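You operate a simulated robot arm through the tools that you are given. There is no shell and no other tool. Be economical: measure what you need, move in short steps, check, and stop when the job is done.

You are at the controls of a simulated two-armed robot. One attempt, no reset.

Task
Press the test button two times. Take the brass cap and leave it on the left end of the work bench. Put the yellow case marked "grease" from the middle of the work bench on the top of the desk and the yellow case that says "seals" on the right end of the work bench. Take the black gauge and put it on the middle of the work bench. Take the blue gauge from the left end of the work bench and put it on the low shelf of the black rack. Open the wheel shutter, put the small cap from the top of the long table on the floor of the wheel locker, then shut the shutter. Do these in any order. Set down upright: brass cap, yellow case.

The check looks at the end state, three seconds after you hand in, the way a careful person would. Anything else that was tipped, shoved, dropped, spilled or broken makes it a failure. A push-on lid holds only when it is set on centred and level and pressed home; a screw cap is set on level and turned clockwise until tight.

Robot
Two 7-joint arms with fingered hands on one trunk, on a base that drives. Base frame: it is fixed to the floor where the robot stands at the start and does not move with it; the origin is under the middle of the robot, x ahead of it, y to its left, z up; the surface under the hand at the start is at about z = 860. Lengths are in mm, angles in rad, forces in N, time in s.
The left shoulder is at the start at [30, 119, 1157], the right one opposite. With the tool pointing down near the work surface each hand reaches from about 100 to 760 mm from the robot's upright axis, wherever it stands, measured 20 degrees to its own side. Places, roughly: black gauge [750, 1250, 1000]; blue gauge [500, 1500, 1000]; brass cap (9x9x10 cm) [500, 100, 900]; floor of the wheel locker [-4900, -400, 1200]; left end of the work bench [700, 1300, 900]; low shelf of the black rack [-2900, 4700, 800]; middle of the work bench [700, 200, 900]; right end of the work bench [700, -800, 900]; small cap (8x7x6 cm) [-2200, 400, 800]; test button [600, 100, 900]; top of the desk [-2000, -2600, 700]; wheel shutter [-4700, -800, 1500]; yellow case [500, 500, 1000]. Payload 3.8 kg a hand.
Tool frame (each hand has its own): the origin (TCP) lies between the finger pads and is the grasp point; the fingertips stand 25 mm ahead of it; z points along the fingers, y is the line along which they close. Largest opening 88 mm; the body of the gripper starts 29 mm behind the TCP. The gripper is a hand of 4 fingers: y runs from the thumb to the fingers, the wrist lies at [-13, -106, -174] in the tool frame, and closing takes about 1.5 s.
Orientation is told as [roll, pitch, yaw] about the base's x, y, z axes, in that order, counted from this pose: with the fingers straight down and the wrist toward the robot, the tool's x, y and z point along [0, 1, 0], [1, 0, 0] and [0, 0, -1] of the base frame.

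Tools
- The arms move only by the tool move_arm. It takes "left_rows", "right_rows" or both (then of equal length, played together; a hand with none holds still); each is a list of rows, each an object of numbers (a shift or turn left out is 0, a gripper value left out holds the last): "rx", "ry", "rz": the turn, a rotation vector about the tool's x, y, z in rad; "tx", "ty", "tz": the shift along the tool's x, y, z in mm; "fingers": the opening, from 0 (shut) to 1 (fully open). In form: [{"rx": .., "ry": .., "rz": .., "tx": .., "ty": .., "tz": .., "fingers": ..}, ...]. A call has 1 to 8 rows; each row shifts and turns the commanded pose from where the row before left it, along the tool's axes as they then stand. Each row takes 0.2 s and may step no farther than 50 mm and 0.15 rad from the row before; otherwise, or with a gripper value out of range, the whole call is refused. A pose out of reach is approached as far as the arm can. The call stops where the force on the tool passes 40 N (or 10 N more than at its start, if that is more) or the arm is blocked; 0.2 s more then pass. The fingers move at their own pace (about 153 mm/s each) and stop on an object; they squeeze with about 22 N. The grip force told is the motor's: it shows also when the fingers shut on nothing. Time passes only in rows, and 0.2 s behind the last, so rows that do not move let the fingers close. The reply holds the time, the measured pose of the TCP, the force on the tool along the base axes, the opening and the grip force, in the units named above and with some noise, with the torque about the TCP (base axes, N m) and any sound that the robot's microphone picked up, and new pictures: "pictures" is both (left out), scene, wrist or none (wrist: the cameras of the hands that moved).
- Cameras (640 x 400 px; columns grow to the right, rows downward): "scene" is now at [50.9, -7.4, 1714]; the picture's right is [0.01, -1.00, 0.00], its down [-0.78, -0.01, -0.63] and it looks along [0.63, 0.01, -0.78] (base axes); focal length 266 px, centre (320, 200). "left" rides on the left gripper at [-64, -83, -98] in its tool frame; the picture's right is [-0.62, -0.37, 0.69], its down [0.71, -0.63, 0.30] and it looks along [0.32, 0.68, 0.65] (tool axes); focal length 265 px, centre (320, 200). "right" rides on the right gripper at [64, -83, -98] in its tool frame; the picture's right is [-0.62, 0.37, -0.69], its down [-0.71, -0.63, 0.30] and it looks along [-0.32, 0.68, 0.65] (tool axes); focal length 265 px, centre (320, 200). There is no depth. A picture from a camera that has moved, and an enlarged one, comes with that camera's place and axes in the base frame and with its lens. The place of the scene camera against the robot may be out by one fixed shift of up to 25 mm in any direction.
- raise_lower(by): slides the trunk up (or, below 0, down) by that many mm; the arms and the scene camera ride with it, the base frame stays. It gives what a move gives, with no picture.
- steer(legs): drives the robot by 1 to 6 legs, each [ahead, left, turn to the left] in mm, mm and rad, along the robot's own axes; the way and the turn of a leg run together, so that a leg with both is an arc; at most 1500 mm and 3.142 rad a leg. The arms and the cameras ride along, it lands a little off, and it stops where it bumps. It gives what a move gives, and a new picture of the scene camera.
- preshape(shape, hand): the hand has 4 fingers and takes this shape, open, in about a second: jaw (thumb against the fingers, like two jaws); tri (thumb and two fingers); tip (a fingertip pinch); poke (one finger out to press); point (the index stretched); flat (the hand flat); cup (the hand cupped); fist (a fist). The gripper value then closes the fingers along that shape, each until it touches; the sizes above hold for jaw. It gives what a move gives, with no picture.
- pan_tilt(pan, tilt): turns the head with the scene camera to pan (to the left, within 2.094 rad either way) and tilt (down, from -0.506 to 1.204), counted from straight ahead of the robot. It gives what a move gives, and a new picture of the scene camera.
- close_up(camera, box): a new picture of the part [left, top, right, bottom] of that camera's present view, enlarged. No time passes.
- close_job(): hands the job in; it is judged then, once.

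Work in short steps. Places have to be worked out from the pictures, the camera data and where the tool is seen: move nearer, look again, correct. Check each grasp and each placing, and mend what went wrong. You have 217 turns and 260 pictures in all, those below and enlarged ones among them. Open the grippers and draw the arms clear of the work before you hand the job in, unless the task says otherwise; then end with one line.

The tools are called after ">>>" by a JSON object that holds its "fn" and its "kwargs". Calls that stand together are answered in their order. move_arm: Moves the arms, as the interface text tells. Its arguments: {"type":"object","properties":{"left_rows":{"type":"array"},"right_rows":{"type":"array"},"pictures":{"type":"string","enum":["both","scene","wrist","none"]}},"required":[]} The other tools are called the same way: raise_lower (by) slides the trunk up or down; preshape (shape, hand) gives the hand a shape; steer (legs) drives the base; pan_tilt (pan, tilt) turns the head that bears the scene camera; close_up (camera, box) takes an enlarged picture of a part of a camera's view; close_job () hands the job in.

At the start:

```text
t: 0.0
left_tcp_pos: [353.8, 349.9, 1209.0]
left_ee_rot: [0.0, 0.0, 0.001]
left_force: [1.5, 0.2, -0.4]
left_wrist_torque: [-0.03, 0.0, -0.04]
left_opening: 87.5
left_finger_force: 0.0
left_shape: jaw
right_tcp_pos: [546.8, 5.2, 1270.8]
right_ee_rot: [0.0, 0.001, -0.001]
right_force: [-0.8, 0.2, -0.1]
right_wrist_torque: [0.0, 0.05, 0.01]
right_opening: 87.5
right_finger_force: 0.1
right_shape: jaw
trunk travel left (down, up): [-313.0, 277.0]
robot x, y, heading: [-2.6, -2.5, 0.003]
head pan, tilt: [0.01, 0.892]
```

scene: 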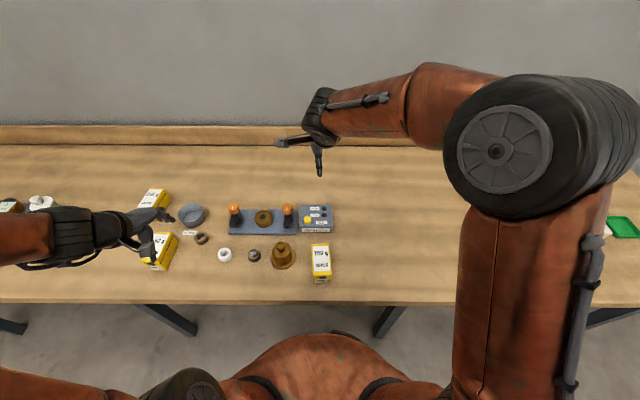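
right: 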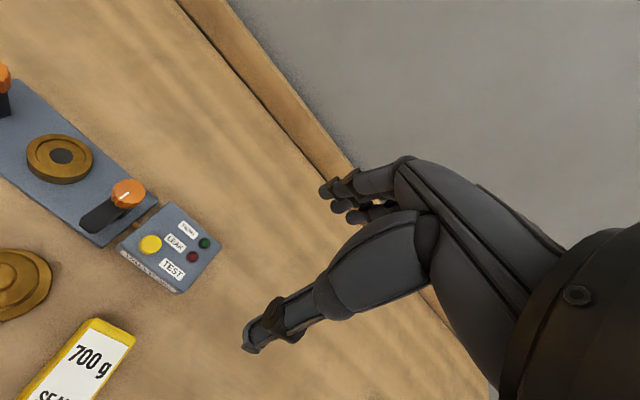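
left: 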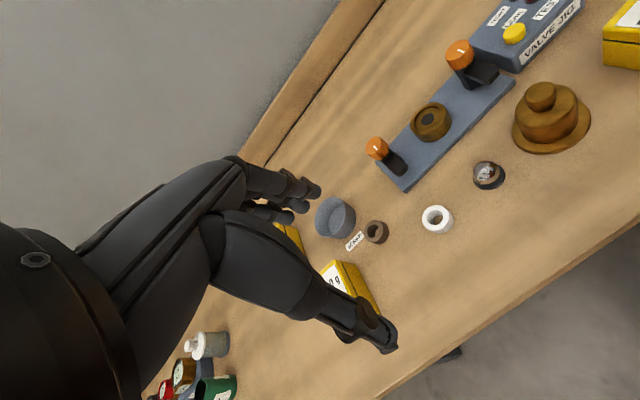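

The bench shows a test box, the brass cap, and several yellow cases; I'll enlarge the views to read the labels.

>>> {"fn": "close_up", "kwargs": {"camera": "scene", "box": [130, 170, 350, 300]}}

>>> {"fn": "pan_tilt", "kwargs": {"pan": 0.9, "tilt": 0.7}}

```text
2.91 times, centred on (240, 235) of scene
camera zoom: at [50.9, -7.4, 1714.0], right [0.01, -1.0, 0.0], down [-0.78, -0.01, -0.63], along [0.63, 0.01, -0.78], focal length 775 px, centre (553, 98)
```

zoom: 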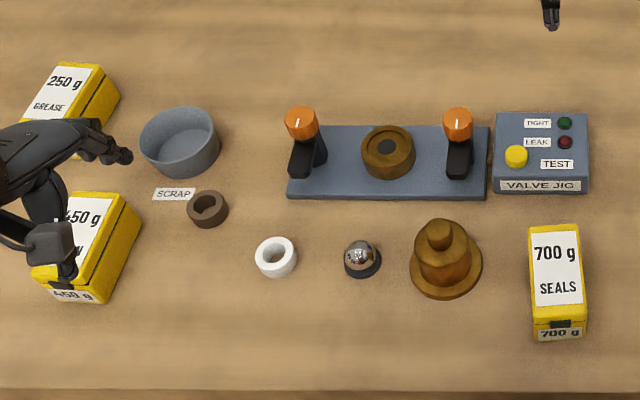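

```text
t: 1.2
left_tcp_pos: [354.1, 350.4, 1209.4]
left_ee_rot: [0.0, 0.001, 0.0]
left_force: [0.7, -0.1, 1.0]
left_wrist_torque: [0.02, -0.06, 0.01]
left_opening: 87.5
left_finger_force: 0.1
left_shape: jaw
right_tcp_pos: [546.3, 5.0, 1270.9]
right_ee_rot: [0.0, 0.001, 0.0]
right_force: [0.0, 0.1, -0.9]
right_wrist_torque: [0.0, 0.0, 0.03]
right_opening: 87.7
right_finger_force: 0.0
right_shape: jaw
trunk travel left (down, up): [-313.0, 277.0]
robot x, y, heading: [-3.6, 3.0, -0.002]
head pan, tilt: [0.901, 0.7]
camera scene: at [27.8, 58.4, 1729.5], right [0.78, -0.62, 0.0], down [-0.4, -0.5, -0.76], along [0.48, 0.6, -0.64], focal length 266 px, centre (320, 200)
```

scene: 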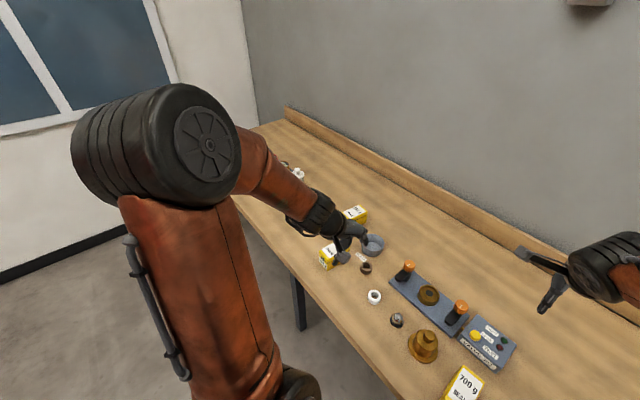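

The bench surface is at z≈860; I estimate the button near (606,48). I'll shape the right hand to poke and check how it looks, while the left arm backs off to expose the cases.

>>> {"fn": "preshape", "kwargs": {"hand": "right", "shape": "poke"}}

>>> {"fn": "pan_tilt", "kwargs": {"pan": 0.0, "tilt": 0.8}}

>>> {"fn": "close_up", "kwargs": {"camera": "right", "box": [0, 0, 640, 400]}}

```text
t: 2.1
left_tcp_pos: [354.2, 349.7, 1208.8]
left_ee_rot: [0.0, -0.001, 0.0]
left_force: [0.8, 0.0, -1.7]
left_wrist_torque: [-0.02, -0.05, -0.01]
left_opening: 87.9
left_finger_force: 0.2
left_shape: jaw
right_tcp_pos: [546.3, 6.6, 1269.5]
right_ee_rot: [0.0, 0.001, 0.001]
right_force: [-0.5, 0.4, -0.6]
right_wrist_torque: [0.02, 0.01, -0.01]
right_opening: 0.0
right_finger_force: 0.0
right_shape: poke
trunk travel left (down, up): [-313.0, 277.0]
robot x, y, heading: [1.1, -0.2, 0.0]
head pan, tilt: [0.901, 0.7]
```

```text
t: 3.3
left_tcp_pos: [352.7, 349.4, 1208.7]
left_ee_rot: [0.0, 0.002, -0.001]
left_force: [0.5, 0.8, 0.4]
left_wrist_torque: [0.02, 0.02, 0.03]
left_opening: 87.6
left_finger_force: 0.1
left_shape: jaw
right_tcp_pos: [545.6, 6.4, 1271.5]
right_ee_rot: [0.0, -0.001, 0.0]
right_force: [-0.3, -0.1, -0.1]
right_wrist_torque: [0.0, -0.04, 0.0]
right_opening: 0.1
right_finger_force: 0.0
right_shape: poke
trunk travel left (down, up): [-313.0, 277.0]
robot x, y, heading: [0.1, 0.9, -0.003]
head pan, tilt: [0.0, 0.799]
camera scene: at [55.7, -8.0, 1721.3], right [0.0, -1.0, 0.0], down [-0.72, 0.0, -0.7], along [0.7, 0.0, -0.72], focal length 266 px, centre (320, 200)
```

scene: 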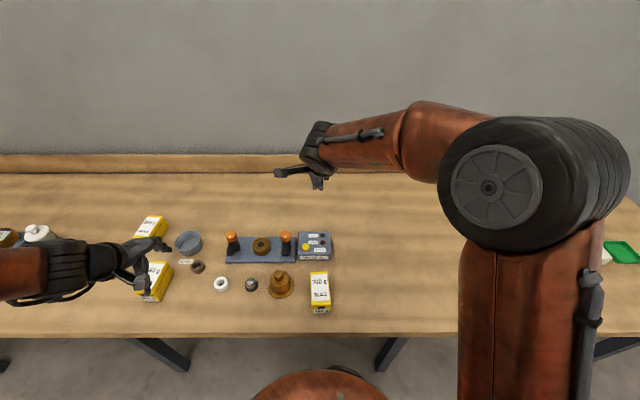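

```text
1.00 times, centred on (320, 200) of right (not enlarged: the box is as wide or as high as the picture)
camera zoom: at [463.8, 70.7, 1369.0], right [0.37, -0.62, 0.69], down [-0.63, -0.71, -0.3], along [0.68, -0.32, -0.65], focal length 265 px, centre (320, 200)
```

zoom: 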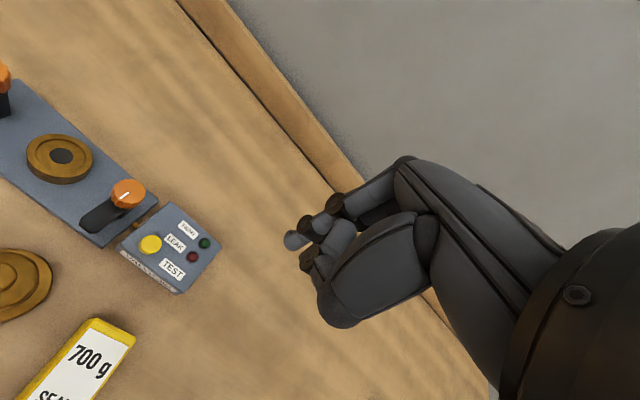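

The poke fingertip sits about at the TCP axis, and both cameras place the button near (602,52). I'll descend to hover above it.

>>> {"fn": "move_arm", "kwargs": {"right_rows": [{"tx": 5.2, "ty": 6.1, "tz": 33}, {"tx": 5.2, "ty": 6.1, "tz": 33}, {"tx": 5.2, "ty": 6.1, "tz": 33}, {"tx": 5.2, "ty": 6.1, "tz": 33}, {"tx": 5.2, "ty": 6.1, "tz": 33}, {"tx": 5.2, "ty": 6.1, "tz": 33}, {"tx": 5.2, "ty": 6.1, "tz": 33}, {"tx": 5.2, "ty": 6.1, "tz": 33}], "pictures": "wrist"}}

```text
t: 5.1
left_tcp_pos: [354.0, 350.2, 1209.1]
left_ee_rot: [0.0, 0.001, 0.0]
left_force: [0.2, -0.4, 0.3]
left_wrist_torque: [-0.02, 0.01, -0.01]
left_opening: 87.4
left_finger_force: 0.0
left_shape: jaw
right_tcp_pos: [596.8, 45.8, 1007.0]
right_ee_rot: [0.0, -0.001, 0.0]
right_force: [-0.8, 0.0, 0.8]
right_wrist_torque: [0.01, 0.01, -0.01]
right_opening: 0.2
right_finger_force: 0.0
right_shape: poke
trunk travel left (down, up): [-313.0, 277.0]
robot x, y, heading: [1.5, -0.0, -0.001]
head pan, tilt: [0.0, 0.799]
camera right: at [514.4, 110.9, 1105.3], right [0.37, -0.62, 0.69], down [-0.63, -0.71, -0.3], along [0.68, -0.32, -0.65], focal length 265 px, centre (320, 200)
```

right: 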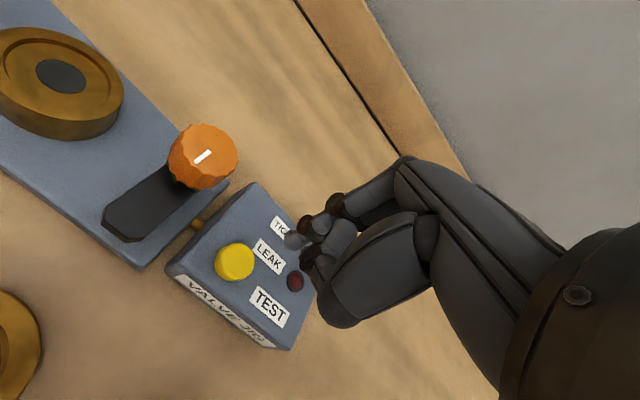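

Triangulation puts the button top at about (598,55,917). Shift slightly and descend 40 mm.

>>> {"fn": "move_arm", "kwargs": {"right_rows": [{"tx": 5, "ty": -5, "tz": 20}, {"tz": 20}], "pictures": "wrist"}}

```text
t: 5.7
left_tcp_pos: [354.3, 350.0, 1208.6]
left_ee_rot: [-0.001, 0.001, 0.001]
left_force: [0.8, -0.1, 0.5]
left_wrist_torque: [0.0, 0.05, 0.01]
left_opening: 87.3
left_finger_force: 0.1
left_shape: jaw
right_tcp_pos: [589.2, 50.2, 966.6]
right_ee_rot: [0.0, 0.001, 0.0]
right_force: [-0.1, 0.2, 0.2]
right_wrist_torque: [-0.01, -0.01, 0.02]
right_opening: 0.0
right_finger_force: 0.0
right_shape: poke
trunk travel left (down, up): [-313.0, 277.0]
robot x, y, heading: [0.1, 0.3, 0.003]
head pan, tilt: [0.0, 0.799]
camera right: at [506.3, 115.7, 1065.5], right [0.37, -0.62, 0.69], down [-0.63, -0.71, -0.3], along [0.68, -0.32, -0.65], focal length 265 px, centre (320, 200)
```

right: 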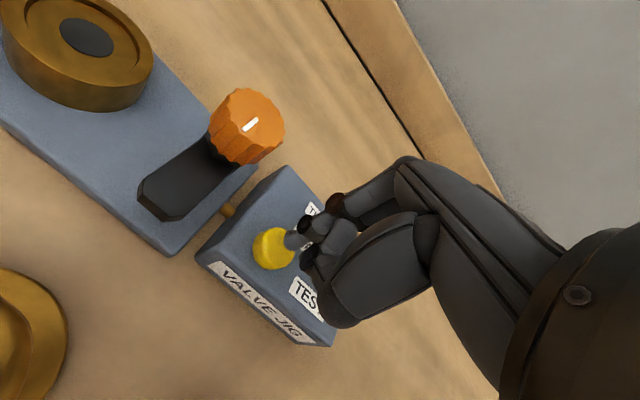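

The tip is converging onto the button. I'll descend in small steps until it pushes.

>>> {"fn": "move_arm", "kwargs": {"right_rows": [{"tz": 6}, {"tz": 5}, {"tz": 4}, {"tz": 4}], "pictures": "wrist"}}

```text
t: 6.7
left_tcp_pos: [354.5, 350.2, 1209.3]
left_ee_rot: [-0.002, 0.001, 0.0]
left_force: [-0.1, -0.5, 0.3]
left_wrist_torque: [0.02, 0.01, -0.01]
left_opening: 87.5
left_finger_force: 0.1
left_shape: jaw
right_tcp_pos: [590.6, 52.5, 947.7]
right_ee_rot: [0.001, -0.001, 0.001]
right_force: [0.1, 0.6, -0.4]
right_wrist_torque: [0.04, 0.05, -0.01]
right_opening: 0.0
right_finger_force: 0.1
right_shape: poke
trunk travel left (down, up): [-313.0, 277.0]
robot x, y, heading: [0.2, 2.7, 0.001]
head pan, tilt: [0.0, 0.799]
camera right: at [507.2, 116.9, 1046.2], right [0.37, -0.62, 0.69], down [-0.63, -0.71, -0.3], along [0.68, -0.32, -0.65], focal length 265 px, centre (320, 200)
```

right: 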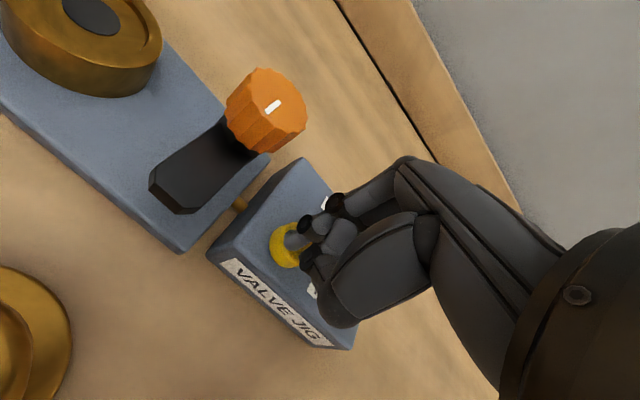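

Tip sits centrally over the button; keep going in small steps.

>>> {"fn": "move_arm", "kwargs": {"right_rows": [{"tz": 3}, {"tz": 3}, {"tz": 2}, {"tz": 2}], "pictures": "wrist"}}

```text
t: 7.7
left_tcp_pos: [353.5, 349.7, 1208.9]
left_ee_rot: [-0.001, -0.001, 0.001]
left_force: [0.4, -0.8, -0.3]
left_wrist_torque: [0.0, 0.02, -0.03]
left_opening: 87.3
left_finger_force: 0.0
left_shape: jaw
right_tcp_pos: [590.7, 52.3, 940.1]
right_ee_rot: [0.002, -0.004, 0.001]
right_force: [1.8, -0.5, 10.3]
right_wrist_torque: [-0.1, -0.03, 0.02]
right_opening: 0.0
right_finger_force: 0.3
right_shape: poke
trunk travel left (down, up): [-313.0, 277.0]
robot x, y, heading: [0.7, -1.7, 0.004]
head pan, tilt: [0.0, 0.799]
heard: click
camera right: at [507.4, 117.1, 1037.6], right [0.37, -0.62, 0.69], down [-0.63, -0.71, -0.31], along [0.69, -0.32, -0.65], focal length 265 px, centre (320, 200)
```

right: 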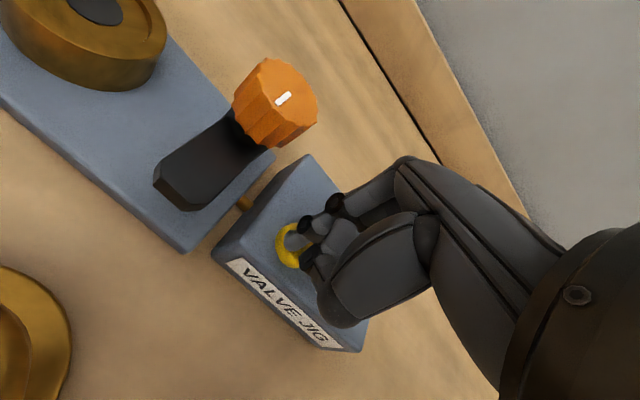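

One click heard (contact 10 N). Retract 15 mm, wait, and check.

>>> {"fn": "move_arm", "kwargs": {"right_rows": [{"tz": -8}, {"tz": -7}, {}, {}], "pictures": "none"}}

>>> {"fn": "move_arm", "kwargs": {"right_rows": [{"tz": 5}, {"tz": 4}, {"tz": 3}, {"tz": 2}, {"tz": 1}], "pictures": "none"}}

```text
t: 8.7
left_tcp_pos: [353.8, 349.7, 1207.9]
left_ee_rot: [-0.001, 0.0, 0.0]
left_force: [1.0, 0.3, -0.3]
left_wrist_torque: [0.0, 0.0, 0.03]
left_opening: 87.8
left_finger_force: 0.1
left_shape: jaw
right_tcp_pos: [590.2, 51.0, 953.7]
right_ee_rot: [-0.001, 0.0, 0.001]
right_force: [0.5, 0.3, 0.4]
right_wrist_torque: [-0.01, -0.01, -0.03]
right_opening: 0.0
right_finger_force: 0.2
right_shape: poke
trunk travel left (down, up): [-313.0, 277.0]
robot x, y, heading: [1.5, -2.8, 0.001]
head pan, tilt: [0.0, 0.799]
```

```text
t: 9.9
left_tcp_pos: [352.8, 350.1, 1209.3]
left_ee_rot: [0.0, 0.001, 0.0]
left_force: [-0.3, -0.3, 0.2]
left_wrist_torque: [0.04, -0.04, -0.02]
left_opening: 87.5
left_finger_force: 0.0
left_shape: jaw
right_tcp_pos: [589.9, 52.9, 939.8]
right_ee_rot: [0.001, -0.003, -0.001]
right_force: [1.0, -1.2, 11.3]
right_wrist_torque: [-0.12, -0.04, 0.0]
right_opening: 0.0
right_finger_force: 0.0
right_shape: poke
trunk travel left (down, up): [-313.0, 277.0]
robot x, y, heading: [-1.3, 2.2, 0.004]
head pan, tilt: [0.0, 0.799]
heard: click
```

Second click: done. Raise the right hand and draw the left one back so I can see the cases.

>>> {"fn": "move_arm", "kwargs": {"right_rows": [{"tz": -45}, {"tz": -45}, {"tz": -45}, {"tz": -45}, {"tz": -20}], "left_rows": [{"ty": -35}, {"ty": -35}, {"ty": -35}, {"ty": -35}, {"ty": 0}], "pictures": "both"}}

>>> {"fn": "preshape", "kwargs": {"hand": "right", "shape": "jaw"}}

>>> {"fn": "close_up", "kwargs": {"camera": "scene", "box": [0, 190, 200, 315]}}

```text
t: 11.1
left_tcp_pos: [223.2, 376.2, 1216.2]
left_ee_rot: [-0.002, 0.002, 0.0]
left_force: [0.9, -0.6, -1.5]
left_wrist_torque: [0.01, 0.01, 0.01]
left_opening: 87.6
left_finger_force: 0.0
left_shape: jaw
left hand out of reach, approached as far as the arm can: row 3, 4
right_tcp_pos: [592.9, 51.3, 1136.5]
right_ee_rot: [-0.002, 0.002, 0.001]
right_force: [0.4, -0.8, 0.0]
right_wrist_torque: [-0.02, 0.04, 0.04]
right_opening: 0.1
right_finger_force: 0.0
right_shape: poke
trunk travel left (down, up): [-313.0, 277.0]
robot x, y, heading: [-1.4, -1.1, -0.002]
head pan, tilt: [0.0, 0.799]
camera scene: at [56.3, -7.7, 1721.2], right [0.0, -1.0, 0.0], down [-0.72, 0.0, -0.7], along [0.7, 0.0, -0.72], focal length 266 px, centre (320, 200)
camera right: at [510.0, 116.6, 1235.0], right [0.37, -0.62, 0.69], down [-0.63, -0.71, -0.3], along [0.68, -0.32, -0.65], focal length 265 px, centre (320, 200)
camera left: at [140.5, 311.5, 1316.6], right [-0.37, -0.62, -0.69], down [-0.63, 0.71, -0.3], along [0.68, 0.32, -0.66], focal length 265 px, centre (320, 200)
```

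scene: 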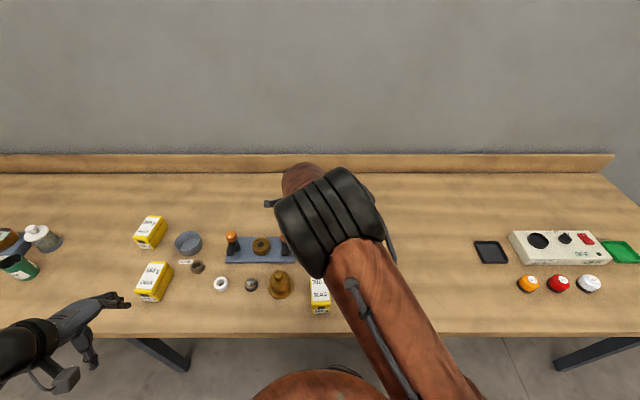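
right: 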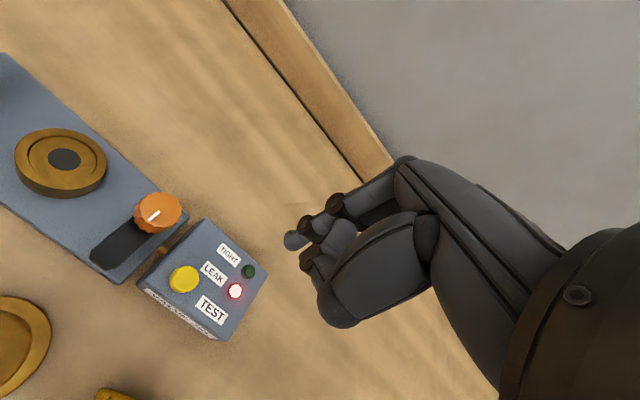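
left: 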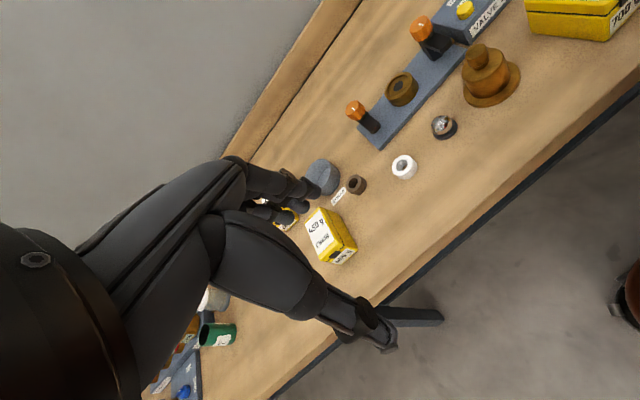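

```text
t: 12.0
left_tcp_pos: [223.5, 376.0, 1217.2]
left_ee_rot: [-0.003, 0.001, -0.003]
left_force: [0.0, -0.1, -0.3]
left_wrist_torque: [0.04, 0.04, -0.01]
left_opening: 87.7
left_finger_force: 0.1
left_shape: jaw
right_tcp_pos: [592.0, 51.8, 1136.1]
right_ee_rot: [-0.001, 0.001, 0.002]
right_force: [0.3, 0.5, 0.0]
right_wrist_torque: [-0.04, -0.01, -0.01]
right_opening: 88.0
right_finger_force: 0.0
right_shape: jaw
trunk travel left (down, up): [-313.0, 277.0]
robot x, y, heading: [-2.8, -2.1, -0.002]
head pan, tilt: [0.0, 0.799]
```

```text
3.20 times, centred on (100, 252) of scene
camera zoom: at [55.5, -8.1, 1721.3], right [0.0, -1.0, 0.0], down [-0.72, 0.0, -0.7], along [0.7, 0.0, -0.72], focal length 852 px, centre (1024, 32)
```

zoom: 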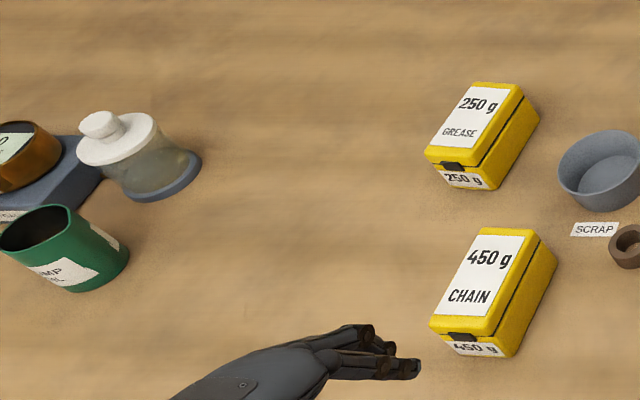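

Reading: GREASE is the rear left case (~(715,660)), CHAIN is not to be moved, SEALS ~(445,0) about 113×62×60 mm. I turn the right hand by +90° yaw to grip SEALS across its narrow side.

>>> {"fn": "move_arm", "kwargs": {"right_rows": [{"rz": -0.1428}, {"rz": -0.1428}, {"rz": -0.1428}, {"rz": -0.1428}, {"rz": -0.1428}, {"rz": -0.1428}, {"rz": -0.1428}, {"rz": -0.1428}], "pictures": "none"}}

>>> {"fn": "move_arm", "kwargs": {"right_rows": [{"rz": -0.1428}, {"rz": -0.1428}, {"rz": -0.1428}, {"tx": 45, "ty": -13}, {"tx": 45, "ty": -13}, {"tx": 45, "ty": -13}, {"tx": 11, "ty": -13, "tz": 20}], "pictures": "both"}}

```text
t: 13.8
left_tcp_pos: [224.2, 373.5, 1217.5]
left_ee_rot: [-0.001, 0.002, -0.001]
left_force: [-0.2, -0.2, 0.0]
left_wrist_torque: [-0.03, 0.01, -0.04]
left_opening: 87.4
left_finger_force: 0.0
left_shape: jaw
right_tcp_pos: [590.3, 52.5, 1136.8]
right_ee_rot: [0.0, 0.0, 1.145]
right_force: [0.6, 0.7, -0.3]
right_wrist_torque: [-0.02, 0.02, 0.01]
right_opening: 87.8
right_finger_force: 0.1
right_shape: jaw
trunk travel left (down, up): [-313.0, 277.0]
robot x, y, heading: [0.1, -2.2, -0.002]
head pan, tilt: [0.0, 0.799]
```

```text
t: 15.4
left_tcp_pos: [223.9, 374.5, 1216.8]
left_ee_rot: [-0.003, 0.002, -0.002]
left_force: [0.5, 0.1, -0.3]
left_wrist_torque: [0.04, 0.01, -0.01]
left_opening: 87.5
left_finger_force: 0.0
left_shape: jaw
right_tcp_pos: [445.1, -2.0, 1118.6]
right_ee_rot: [0.0, 0.001, 1.569]
right_force: [0.3, 0.1, -0.1]
right_wrist_torque: [-0.03, -0.01, -0.01]
right_opening: 88.0
right_finger_force: 0.1
right_shape: jaw
trunk travel left (down, up): [-313.0, 277.0]
robot x, y, heading: [1.1, -1.9, 0.002]
head pan, tilt: [0.0, 0.799]
camera scene: at [56.3, -9.1, 1721.2], right [0.0, -1.0, 0.0], down [-0.72, 0.0, -0.7], along [0.7, 0.0, -0.72], focal length 266 px, centre (320, 200)
camera right: at [382.0, -84.5, 1216.2], right [0.62, 0.37, 0.69], down [0.71, -0.63, -0.31], along [0.32, 0.68, -0.65], focal length 265 px, centre (320, 200)
```

scene: 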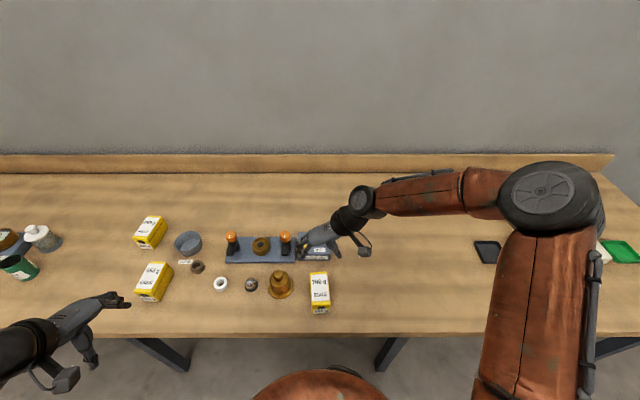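
right: 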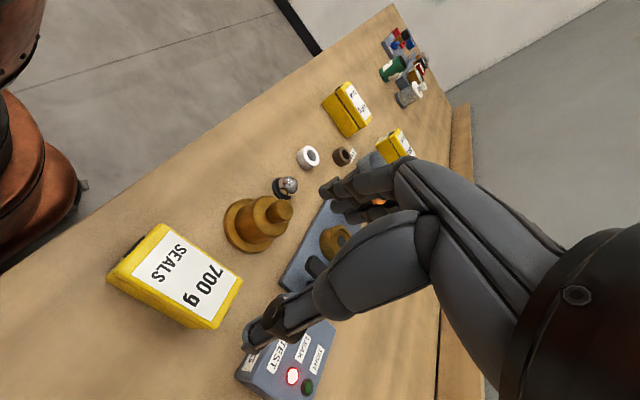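

Wrist view puts the case centre at ≈(441,0), rotated slightly (~+0.09 rad). Align and descend to just above it.

>>> {"fn": "move_arm", "kwargs": {"right_rows": [{"rz": -0.09, "tx": 4, "tz": 35}, {"tz": 40}, {"tz": 40}, {"tz": 38}], "pictures": "both"}}

>>> {"fn": "close_up", "kwargs": {"camera": "scene", "box": [240, 220, 400, 320]}}

```text
t: 16.4
left_tcp_pos: [223.5, 374.6, 1217.5]
left_ee_rot: [-0.002, 0.001, -0.001]
left_force: [-0.7, -0.5, 0.0]
left_wrist_torque: [-0.03, 0.0, -0.02]
left_opening: 87.8
left_finger_force: 0.0
left_shape: jaw
right_tcp_pos: [440.8, -1.6, 964.2]
right_ee_rot: [0.0, -0.001, 1.66]
right_force: [0.2, 0.0, -0.2]
right_wrist_torque: [0.02, 0.03, 0.01]
right_opening: 87.8
right_finger_force: 0.0
right_shape: jaw
trunk travel left (down, up): [-313.0, 277.0]
robot x, y, heading: [2.3, -2.7, -0.003]
head pan, tilt: [0.0, 0.799]
camera scene: at [56.5, -8.5, 1721.2], right [0.0, -1.0, 0.0], down [-0.72, 0.0, -0.7], along [0.7, 0.0, -0.72], focal length 266 px, centre (320, 200)
camera right: at [385.4, -89.6, 1062.4], right [0.58, 0.42, 0.69], down [0.77, -0.56, -0.3], along [0.26, 0.71, -0.65], focal length 265 px, centre (320, 200)
```

scene: 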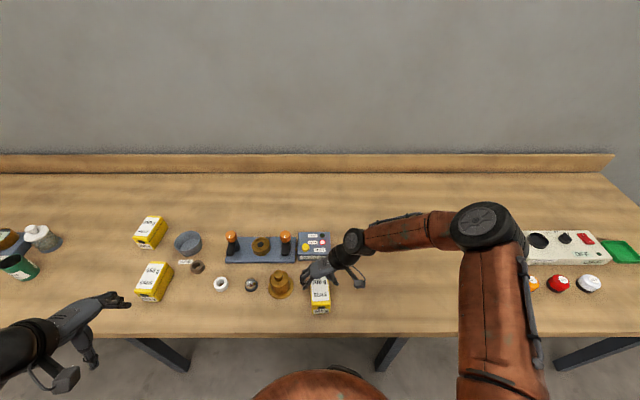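
right: 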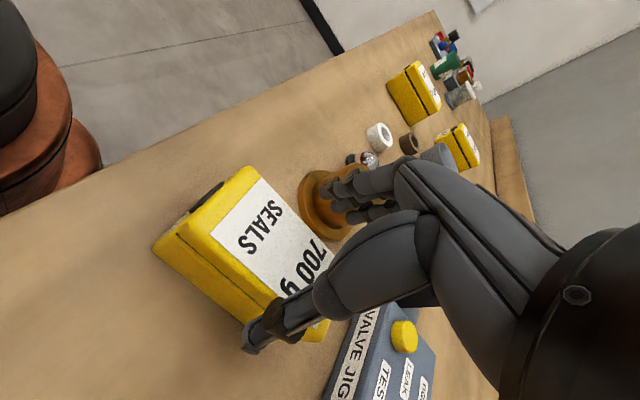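

```text
4.00 times, centred on (320, 270) of scene
camera zoom: at [56.5, -8.5, 1721.2], right [0.0, -1.0, 0.0], down [-0.72, 0.0, -0.7], along [0.7, 0.0, -0.72], focal length 1066 px, centre (320, -80)
```

zoom: 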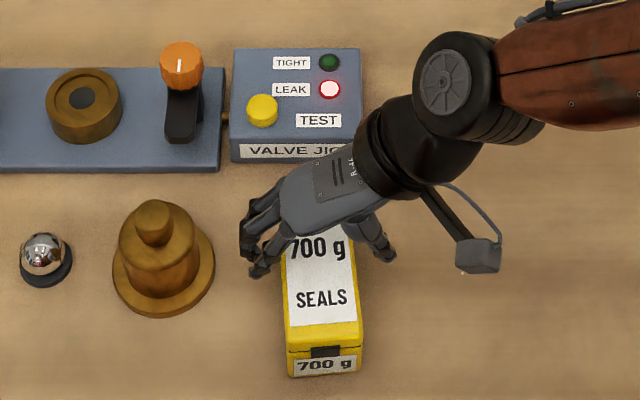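

Fingers straddle the case symmetrically. Descend 62 mm and close.

>>> {"fn": "move_arm", "kwargs": {"right_rows": [{"tz": 22}, {"tz": 20}, {"tz": 20}, {"fingers": 0}, {}, {}, {}, {}], "pictures": "wrist"}}

```text
t: 18.2
left_tcp_pos: [222.9, 375.4, 1217.4]
left_ee_rot: [-0.003, 0.001, 0.001]
left_force: [0.0, -0.1, 1.1]
left_wrist_torque: [0.02, -0.01, 0.01]
left_opening: 87.4
left_finger_force: 0.0
left_shape: jaw
right_tcp_pos: [439.5, 0.7, 904.3]
right_ee_rot: [-0.002, -0.001, 1.66]
right_force: [1.5, 5.3, 20.3]
right_wrist_torque: [0.4, -0.01, 0.01]
right_opening: 53.2
right_finger_force: 22.1
right_shape: jaw
trunk travel left (down, up): [-313.0, 277.0]
robot x, y, heading: [1.2, -3.2, 0.001]
head pan, tilt: [0.0, 0.799]
camera right: at [382.8, -87.4, 1002.6], right [0.58, 0.42, 0.69], down [0.77, -0.56, -0.3], along [0.26, 0.71, -0.65], focal length 265 px, centre (320, 200)
```

right: 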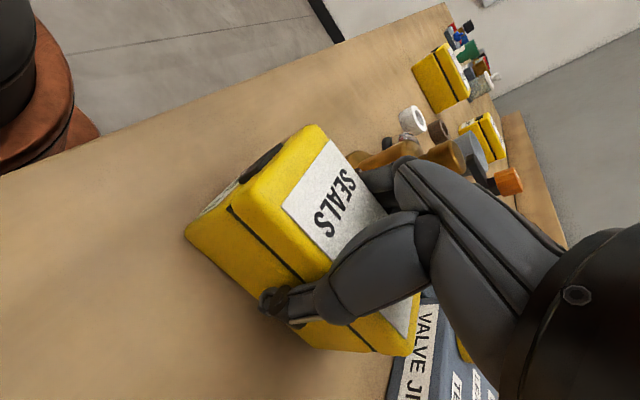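

Gripped at 53 mm. Lift and check.

>>> {"fn": "move_arm", "kwargs": {"right_rows": [{"tz": -25}, {"tz": -40}, {"tz": -45}, {"tz": -45}, {"tz": -45}, {}], "pictures": "both"}}

```text
t: 19.6
left_tcp_pos: [224.9, 375.5, 1216.6]
left_ee_rot: [-0.001, 0.002, -0.002]
left_force: [-0.2, -0.1, 0.4]
left_wrist_torque: [0.0, 0.01, 0.01]
left_opening: 87.4
left_finger_force: 0.0
left_shape: jaw
right_tcp_pos: [438.2, 1.2, 1102.5]
right_ee_rot: [0.003, 0.001, 1.662]
right_force: [-1.7, -0.5, -7.2]
right_wrist_torque: [-0.01, 0.03, -0.01]
right_opening: 51.8
right_finger_force: 22.2
right_shape: jaw
trunk travel left (down, up): [-313.0, 277.0]
robot x, y, heading: [-1.5, 0.6, 0.005]
head pan, tilt: [0.0, 0.799]
camera scene: at [57.0, -8.3, 1721.1], right [0.0, -1.0, 0.0], down [-0.72, 0.0, -0.7], along [0.7, 0.0, -0.72], focal length 266 px, centre (320, 200)
camera right: at [382.4, -87.8, 1201.5], right [0.59, 0.42, 0.69], down [0.77, -0.56, -0.31], along [0.26, 0.71, -0.65], focal length 265 px, centre (320, 200)
```

scene: 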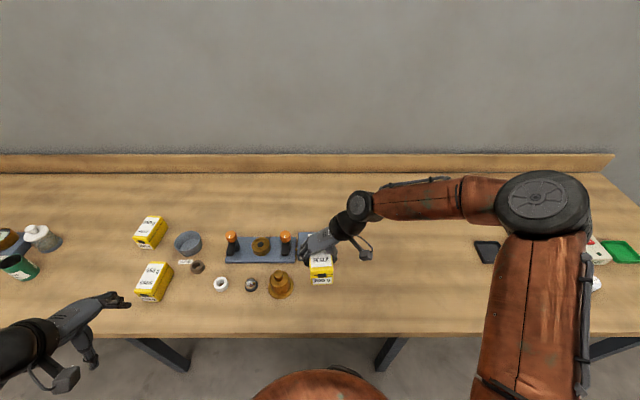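
right: 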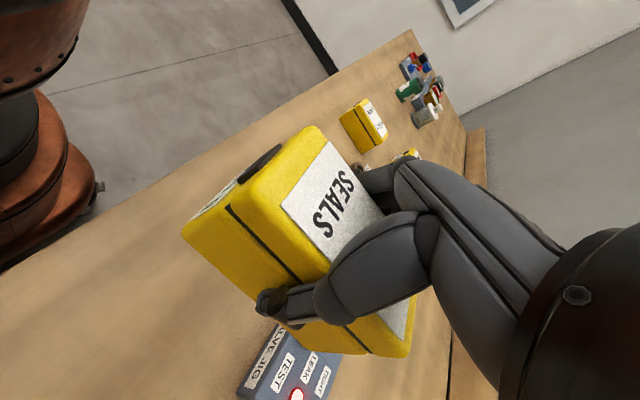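

SEALS is held level (7 N). Drive 650 mm to the right along the bench and look at the right end.

>>> {"fn": "steer", "kwargs": {"legs": [[0, -650, 0]]}}

>>> {"fn": "pan_tilt", "kwargs": {"pan": -0.1, "tilt": 0.9}}

```text
t: 23.2
left_tcp_pos: [223.7, -276.9, 1217.6]
left_ee_rot: [-0.001, 0.002, 0.008]
left_force: [0.5, 0.1, -0.5]
left_wrist_torque: [-0.04, 0.01, 0.02]
left_opening: 87.7
left_finger_force: 0.0
left_shape: jaw
right_tcp_pos: [440.3, -649.3, 1102.8]
right_ee_rot: [-0.001, -0.001, 1.67]
right_force: [0.1, -1.1, -6.8]
right_wrist_torque: [-0.04, 0.02, 0.01]
right_opening: 52.0
right_finger_force: 22.0
right_shape: jaw
trunk travel left (down, up): [-313.0, 277.0]
robot x, y, heading: [1.1, -655.1, 0.006]
head pan, tilt: [0.0, 0.799]
camera scene: at [59.2, -661.6, 1721.2], right [0.01, -1.0, 0.0], down [-0.72, -0.01, -0.7], along [0.7, 0.01, -0.72], focal length 266 px, centre (320, 200)
```

scene: 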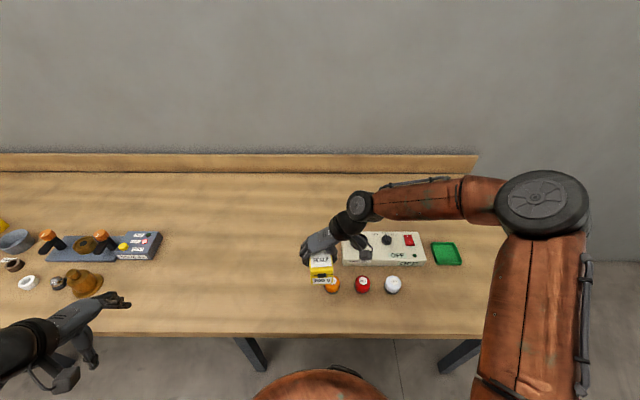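

```text
t: 23.9
left_tcp_pos: [222.7, -276.0, 1218.1]
left_ee_rot: [-0.003, 0.002, 0.01]
left_force: [0.2, 0.0, -0.3]
left_wrist_torque: [-0.01, -0.01, -0.01]
left_opening: 87.7
left_finger_force: 0.0
left_shape: jaw
right_tcp_pos: [442.2, -649.9, 1103.7]
right_ee_rot: [0.0, -0.001, 1.67]
right_force: [1.4, 0.4, -7.2]
right_wrist_torque: [-0.02, 0.01, 0.02]
right_opening: 51.7
right_finger_force: 22.1
right_shape: jaw
trunk travel left (down, up): [-313.0, 277.0]
robot x, y, heading: [0.6, -652.9, 0.011]
head pan, tilt: [-0.099, 0.901]
camera scene: at [53.8, -669.0, 1713.3], right [-0.09, -1.0, 0.0], down [-0.78, 0.07, -0.62], along [0.62, -0.06, -0.78], focal length 266 px, centre (320, 200)
```

scene: 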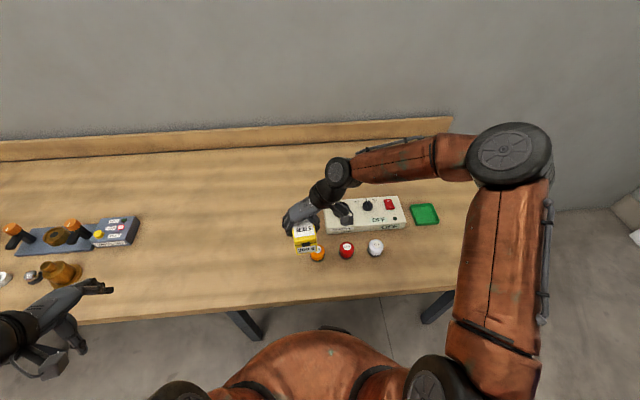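

Bench right edge is at y≈-1142; free spot is left of the tray and caps: target (470,-575). Move there above the surface first.

>>> {"fn": "move_arm", "kwargs": {"right_rows": [{"tx": -17.6, "ty": 36}, {"tx": -17.6, "ty": 36}, {"tz": 40}, {"tz": 40}], "pictures": "both"}}

>>> {"fn": "close_up", "kwargs": {"camera": "scene", "box": [240, 160, 440, 285]}}

```text
t: 24.9
left_tcp_pos: [225.0, -276.5, 1217.9]
left_ee_rot: [-0.002, 0.001, 0.009]
left_force: [0.5, 0.4, 0.2]
left_wrist_torque: [0.0, 0.0, 0.0]
left_opening: 87.5
left_finger_force: 0.0
left_shape: jaw
right_tcp_pos: [469.6, -571.5, 1024.6]
right_ee_rot: [-0.001, -0.001, 1.667]
right_force: [0.3, -0.1, -7.1]
right_wrist_torque: [0.03, 0.0, 0.03]
right_opening: 52.0
right_finger_force: 22.1
right_shape: jaw
trunk travel left (down, up): [-313.0, 277.0]
robot x, y, heading: [3.2, -653.1, 0.008]
head pan, tilt: [-0.099, 0.901]
camera scene: at [54.8, -667.9, 1713.3], right [-0.09, -1.0, 0.0], down [-0.78, 0.07, -0.62], along [0.62, -0.06, -0.78], focal length 266 px, centre (320, 200)
camera right: at [415.2, -661.0, 1123.5], right [0.58, 0.43, 0.69], down [0.77, -0.56, -0.3], along [0.26, 0.71, -0.65], focal length 265 px, centre (320, 200)
```

scene: 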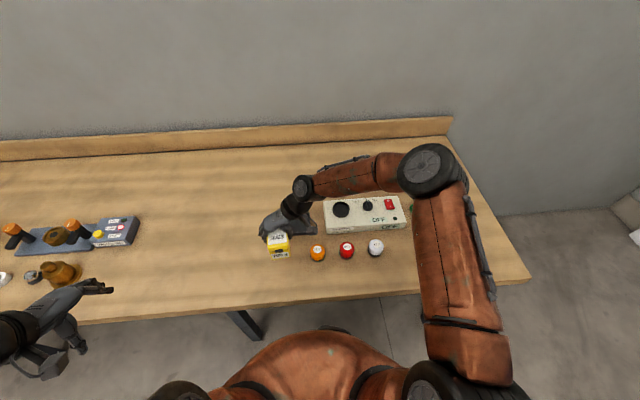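
right: 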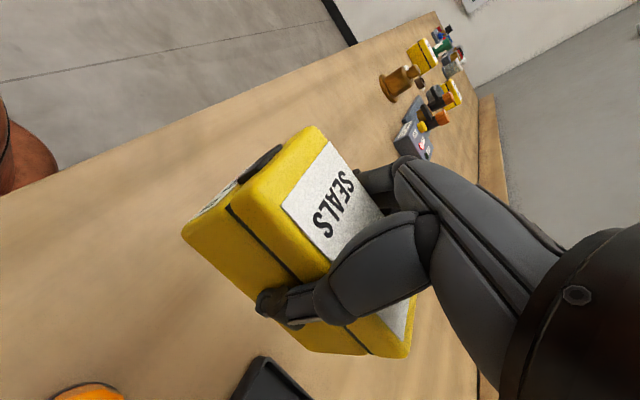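

```text
3.20 times, centred on (340, 222) of scene
camera zoom: at [54.8, -667.9, 1713.3], right [-0.09, -1.0, 0.0], down [-0.78, 0.07, -0.62], along [0.62, -0.06, -0.78], focal length 852 px, centre (256, 128)
```

zoom: 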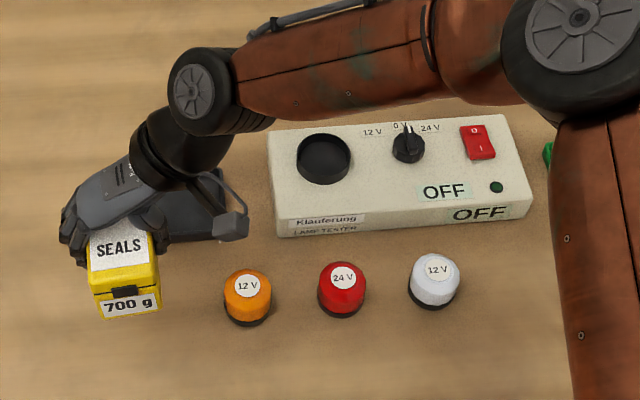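

The tray's front edge is at x≈565, case will end at x≈525: clear. Lower it gently.

>>> {"fn": "move_arm", "kwargs": {"right_rows": [{"tz": 40}, {"tz": 40}, {"tz": 25}, {"tz": 5}, {"tz": 4}, {"tz": 3}], "pictures": "none"}}

```text
t: 26.3
left_tcp_pos: [223.6, -277.1, 1218.1]
left_ee_rot: [0.0, 0.001, 0.009]
left_force: [0.4, 0.8, -0.3]
left_wrist_torque: [-0.01, 0.01, 0.01]
left_opening: 87.7
left_finger_force: 0.0
left_shape: jaw
right_tcp_pos: [468.6, -573.5, 907.5]
right_ee_rot: [0.0, 0.001, 1.671]
right_force: [0.6, -0.3, -6.1]
right_wrist_torque: [0.05, -0.01, 0.0]
right_opening: 51.3
right_finger_force: 21.1
right_shape: jaw
trunk travel left (down, up): [-313.0, 277.0]
robot x, y, heading: [2.7, -656.5, 0.012]
head pan, tilt: [-0.099, 0.901]
```

>>> {"fn": "move_arm", "kwargs": {"right_rows": [{"tz": 2}, {"tz": 2}, {"tz": 1}], "pictures": "none"}}

```text
t: 27.1
left_tcp_pos: [221.0, -277.6, 1218.4]
left_ee_rot: [-0.001, 0.001, 0.009]
left_force: [-0.1, -0.3, 0.5]
left_wrist_torque: [-0.02, 0.02, -0.01]
left_opening: 87.6
left_finger_force: 0.1
left_shape: jaw
right_tcp_pos: [468.9, -575.0, 904.1]
right_ee_rot: [-0.004, -0.005, 1.669]
right_force: [0.4, -5.2, 19.8]
right_wrist_torque: [0.52, -0.11, 0.02]
right_opening: 50.8
right_finger_force: 22.2
right_shape: jaw
trunk travel left (down, up): [-313.0, 277.0]
robot x, y, heading: [5.4, -653.3, 0.006]
head pan, tilt: [-0.099, 0.901]
```

Contact at z≈904 (20 N). Open and lift away.

>>> {"fn": "move_arm", "kwargs": {"right_rows": [{"tz": -1, "fingers": 1}, {}, {}, {}, {"tz": -25}, {"tz": -45}, {"tz": -45}, {"tz": -45}], "pictures": "both"}}

```text
t: 28.9
left_tcp_pos: [221.9, -276.6, 1217.0]
left_ee_rot: [-0.002, 0.001, 0.009]
left_force: [0.0, 0.3, -0.6]
left_wrist_torque: [-0.02, 0.0, -0.03]
left_opening: 87.7
left_finger_force: 0.1
left_shape: jaw
right_tcp_pos: [462.9, -574.4, 1059.6]
right_ee_rot: [0.001, 0.0, 1.671]
right_force: [-0.7, 0.4, -0.6]
right_wrist_torque: [0.01, -0.01, 0.0]
right_opening: 87.9
right_finger_force: 0.1
right_shape: jaw
trunk travel left (down, up): [-313.0, 277.0]
robot x, y, heading: [-0.2, -652.8, 0.004]
head pan, tilt: [-0.099, 0.901]
camera scene: at [52.0, -668.9, 1713.4], right [-0.09, -1.0, 0.0], down [-0.78, 0.07, -0.62], along [0.62, -0.06, -0.78], focal length 266 px, centre (320, 200)
camera right: at [408.8, -663.5, 1158.7], right [0.58, 0.43, 0.69], down [0.77, -0.56, -0.3], along [0.25, 0.71, -0.65], focal length 265 px, centre (320, 200)
```

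scene: 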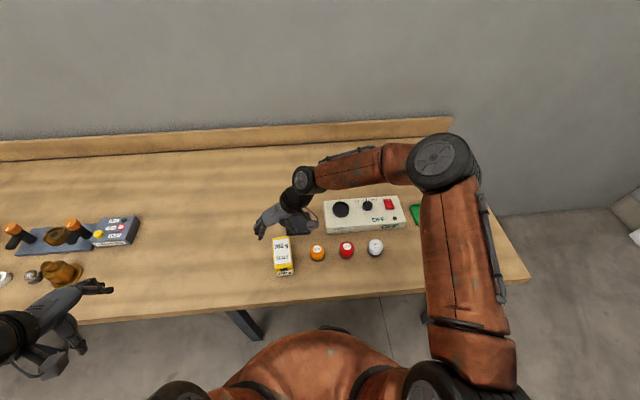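
right: 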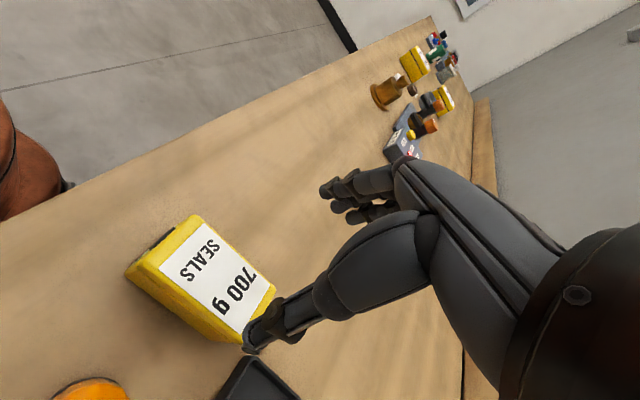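

SEALS stands well. Now raise the right hand and drive back left to take the brass cap with the left hand.

>>> {"fn": "move_arm", "kwargs": {"right_rows": [{"tz": -40}, {"tz": -40}, {"ty": -40}, {"ty": -40}, {"ty": -40}], "pictures": "none"}}

>>> {"fn": "steer", "kwargs": {"legs": [[0, 653, 0]]}}

```text
t: 30.1
left_tcp_pos: [222.0, -276.8, 1217.2]
left_ee_rot: [0.001, 0.001, 0.009]
left_force: [0.0, -0.4, 0.6]
left_wrist_torque: [-0.04, 0.0, 0.02]
left_opening: 87.7
left_finger_force: 0.0
left_shape: jaw
right_tcp_pos: [479.5, -695.5, 1140.5]
right_ee_rot: [0.0, 0.001, 1.67]
right_force: [-0.1, -0.2, -0.2]
right_wrist_torque: [0.0, 0.02, 0.01]
right_opening: 87.7
right_finger_force: 0.1
right_shape: jaw
trunk travel left (down, up): [-313.0, 277.0]
robot x, y, heading: [5.8, -654.5, 0.013]
head pan, tilt: [-0.099, 0.901]
```

```text
t: 33.6
left_tcp_pos: [208.0, 363.4, 1217.0]
left_ee_rot: [-0.002, 0.002, 0.022]
left_force: [-0.2, 0.4, -0.5]
left_wrist_torque: [-0.01, -0.02, -0.02]
left_opening: 87.8
left_finger_force: 0.0
left_shape: jaw
right_tcp_pos: [470.2, -52.1, 1140.7]
right_ee_rot: [0.0, 0.0, 1.682]
right_force: [0.3, 0.5, -1.1]
right_wrist_torque: [-0.01, -0.01, 0.01]
right_opening: 88.1
right_finger_force: 0.1
right_shape: jaw
trunk travel left (down, up): [-313.0, 277.0]
robot x, y, heading: [-3.8, -15.1, 0.02]
head pan, tilt: [-0.099, 0.901]
camera scene: at [43.0, -31.2, 1713.3], right [-0.08, -1.0, 0.0], down [-0.78, 0.06, -0.62], along [0.62, -0.05, -0.78], focal length 266 px, centre (320, 200)
```

scene: 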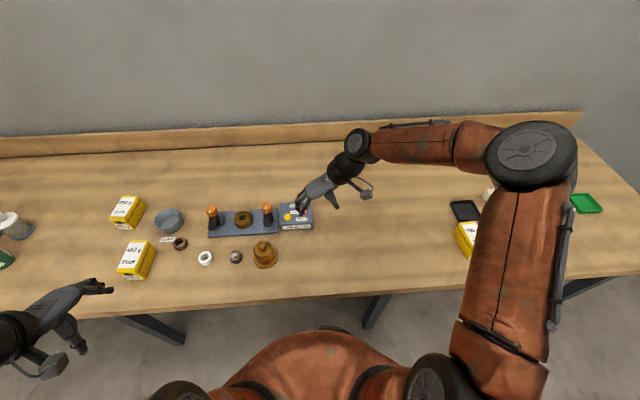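

Move left hand above the cap (right hand gets out of the way).

>>> {"fn": "move_arm", "kwargs": {"left_rows": [{"tx": -29.7, "ty": 29, "tz": 12}, {"tx": -29.7, "ty": 29, "tz": 12}, {"tx": -29.7, "ty": 29, "tz": 12}, {"tx": -29.7, "ty": 29, "tz": 12}, {"tx": -29.7, "ty": 29, "tz": 12}, {"tx": -29.7, "ty": 29, "tz": 12}, {"tx": -29.7, "ty": 29, "tz": 12}, {"tx": -29.7, "ty": 29, "tz": 12}], "right_rows": [{"ty": -20}, {"ty": -20}, {"ty": -20}, {"ty": -20}, {"ty": -20}, {"ty": -20}, {"ty": -20}, {"ty": -20}], "pictures": "both"}}

```text
t: 35.4
left_tcp_pos: [449.6, 154.1, 1132.4]
left_ee_rot: [0.0, 0.005, 0.024]
left_force: [-0.1, -1.0, 0.4]
left_wrist_torque: [0.0, -0.02, 0.0]
left_opening: 87.7
left_finger_force: 0.0
left_shape: jaw
left hand out of reach, approached as far as the arm can: row 1, 2, 4
right_tcp_pos: [487.6, -210.0, 1141.3]
right_ee_rot: [0.0, 0.002, 1.684]
right_force: [-0.2, 0.6, -0.2]
right_wrist_torque: [0.01, 0.01, 0.0]
right_opening: 87.8
right_finger_force: 0.1
right_shape: jaw
trunk travel left (down, up): [-313.0, 277.0]
robot x, y, heading: [-4.6, -19.8, 0.022]
head pan, tilt: [-0.099, 0.901]
camera scene: at [43.9, -31.3, 1713.3], right [-0.08, -1.0, 0.0], down [-0.78, 0.06, -0.62], along [0.62, -0.05, -0.78], focal length 266 px, centre (320, 200)
camera right: at [435.1, -299.5, 1239.4], right [0.58, 0.44, 0.69], down [0.78, -0.55, -0.3], along [0.24, 0.72, -0.65], focal length 265 px, centre (320, 200)
camera left: at [367.8, 88.3, 1231.9], right [-0.36, -0.63, -0.69], down [-0.65, 0.7, -0.3], along [0.67, 0.34, -0.66], focal length 265 px, centre (320, 200)
```

scene: 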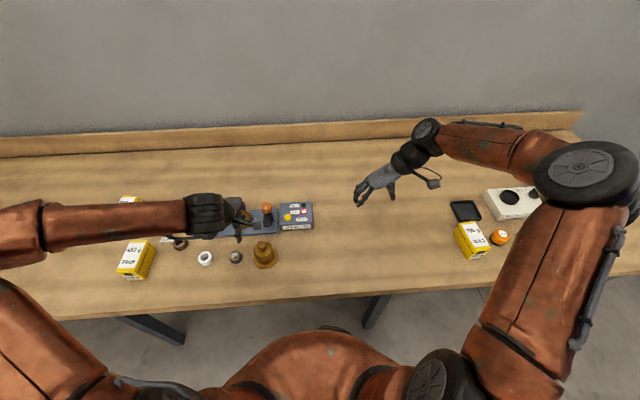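
right: 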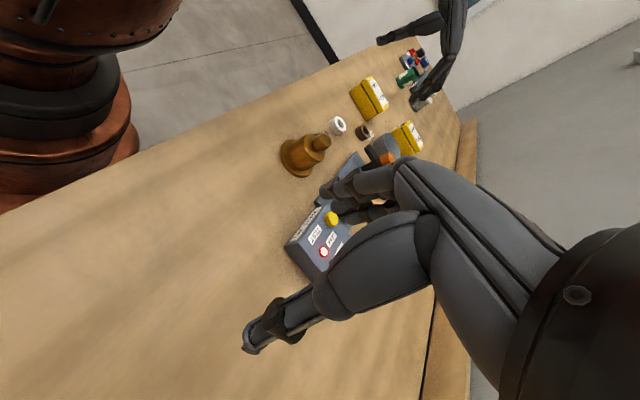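
left: 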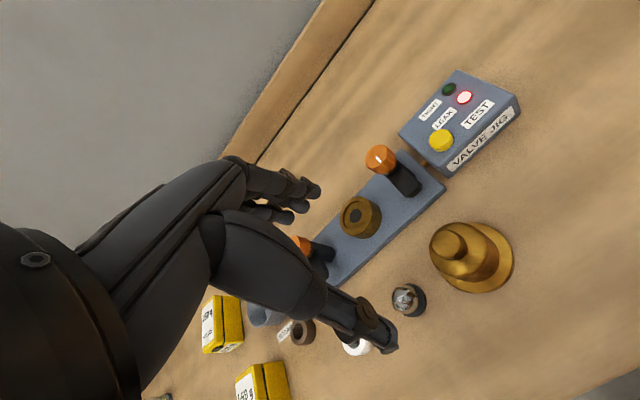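

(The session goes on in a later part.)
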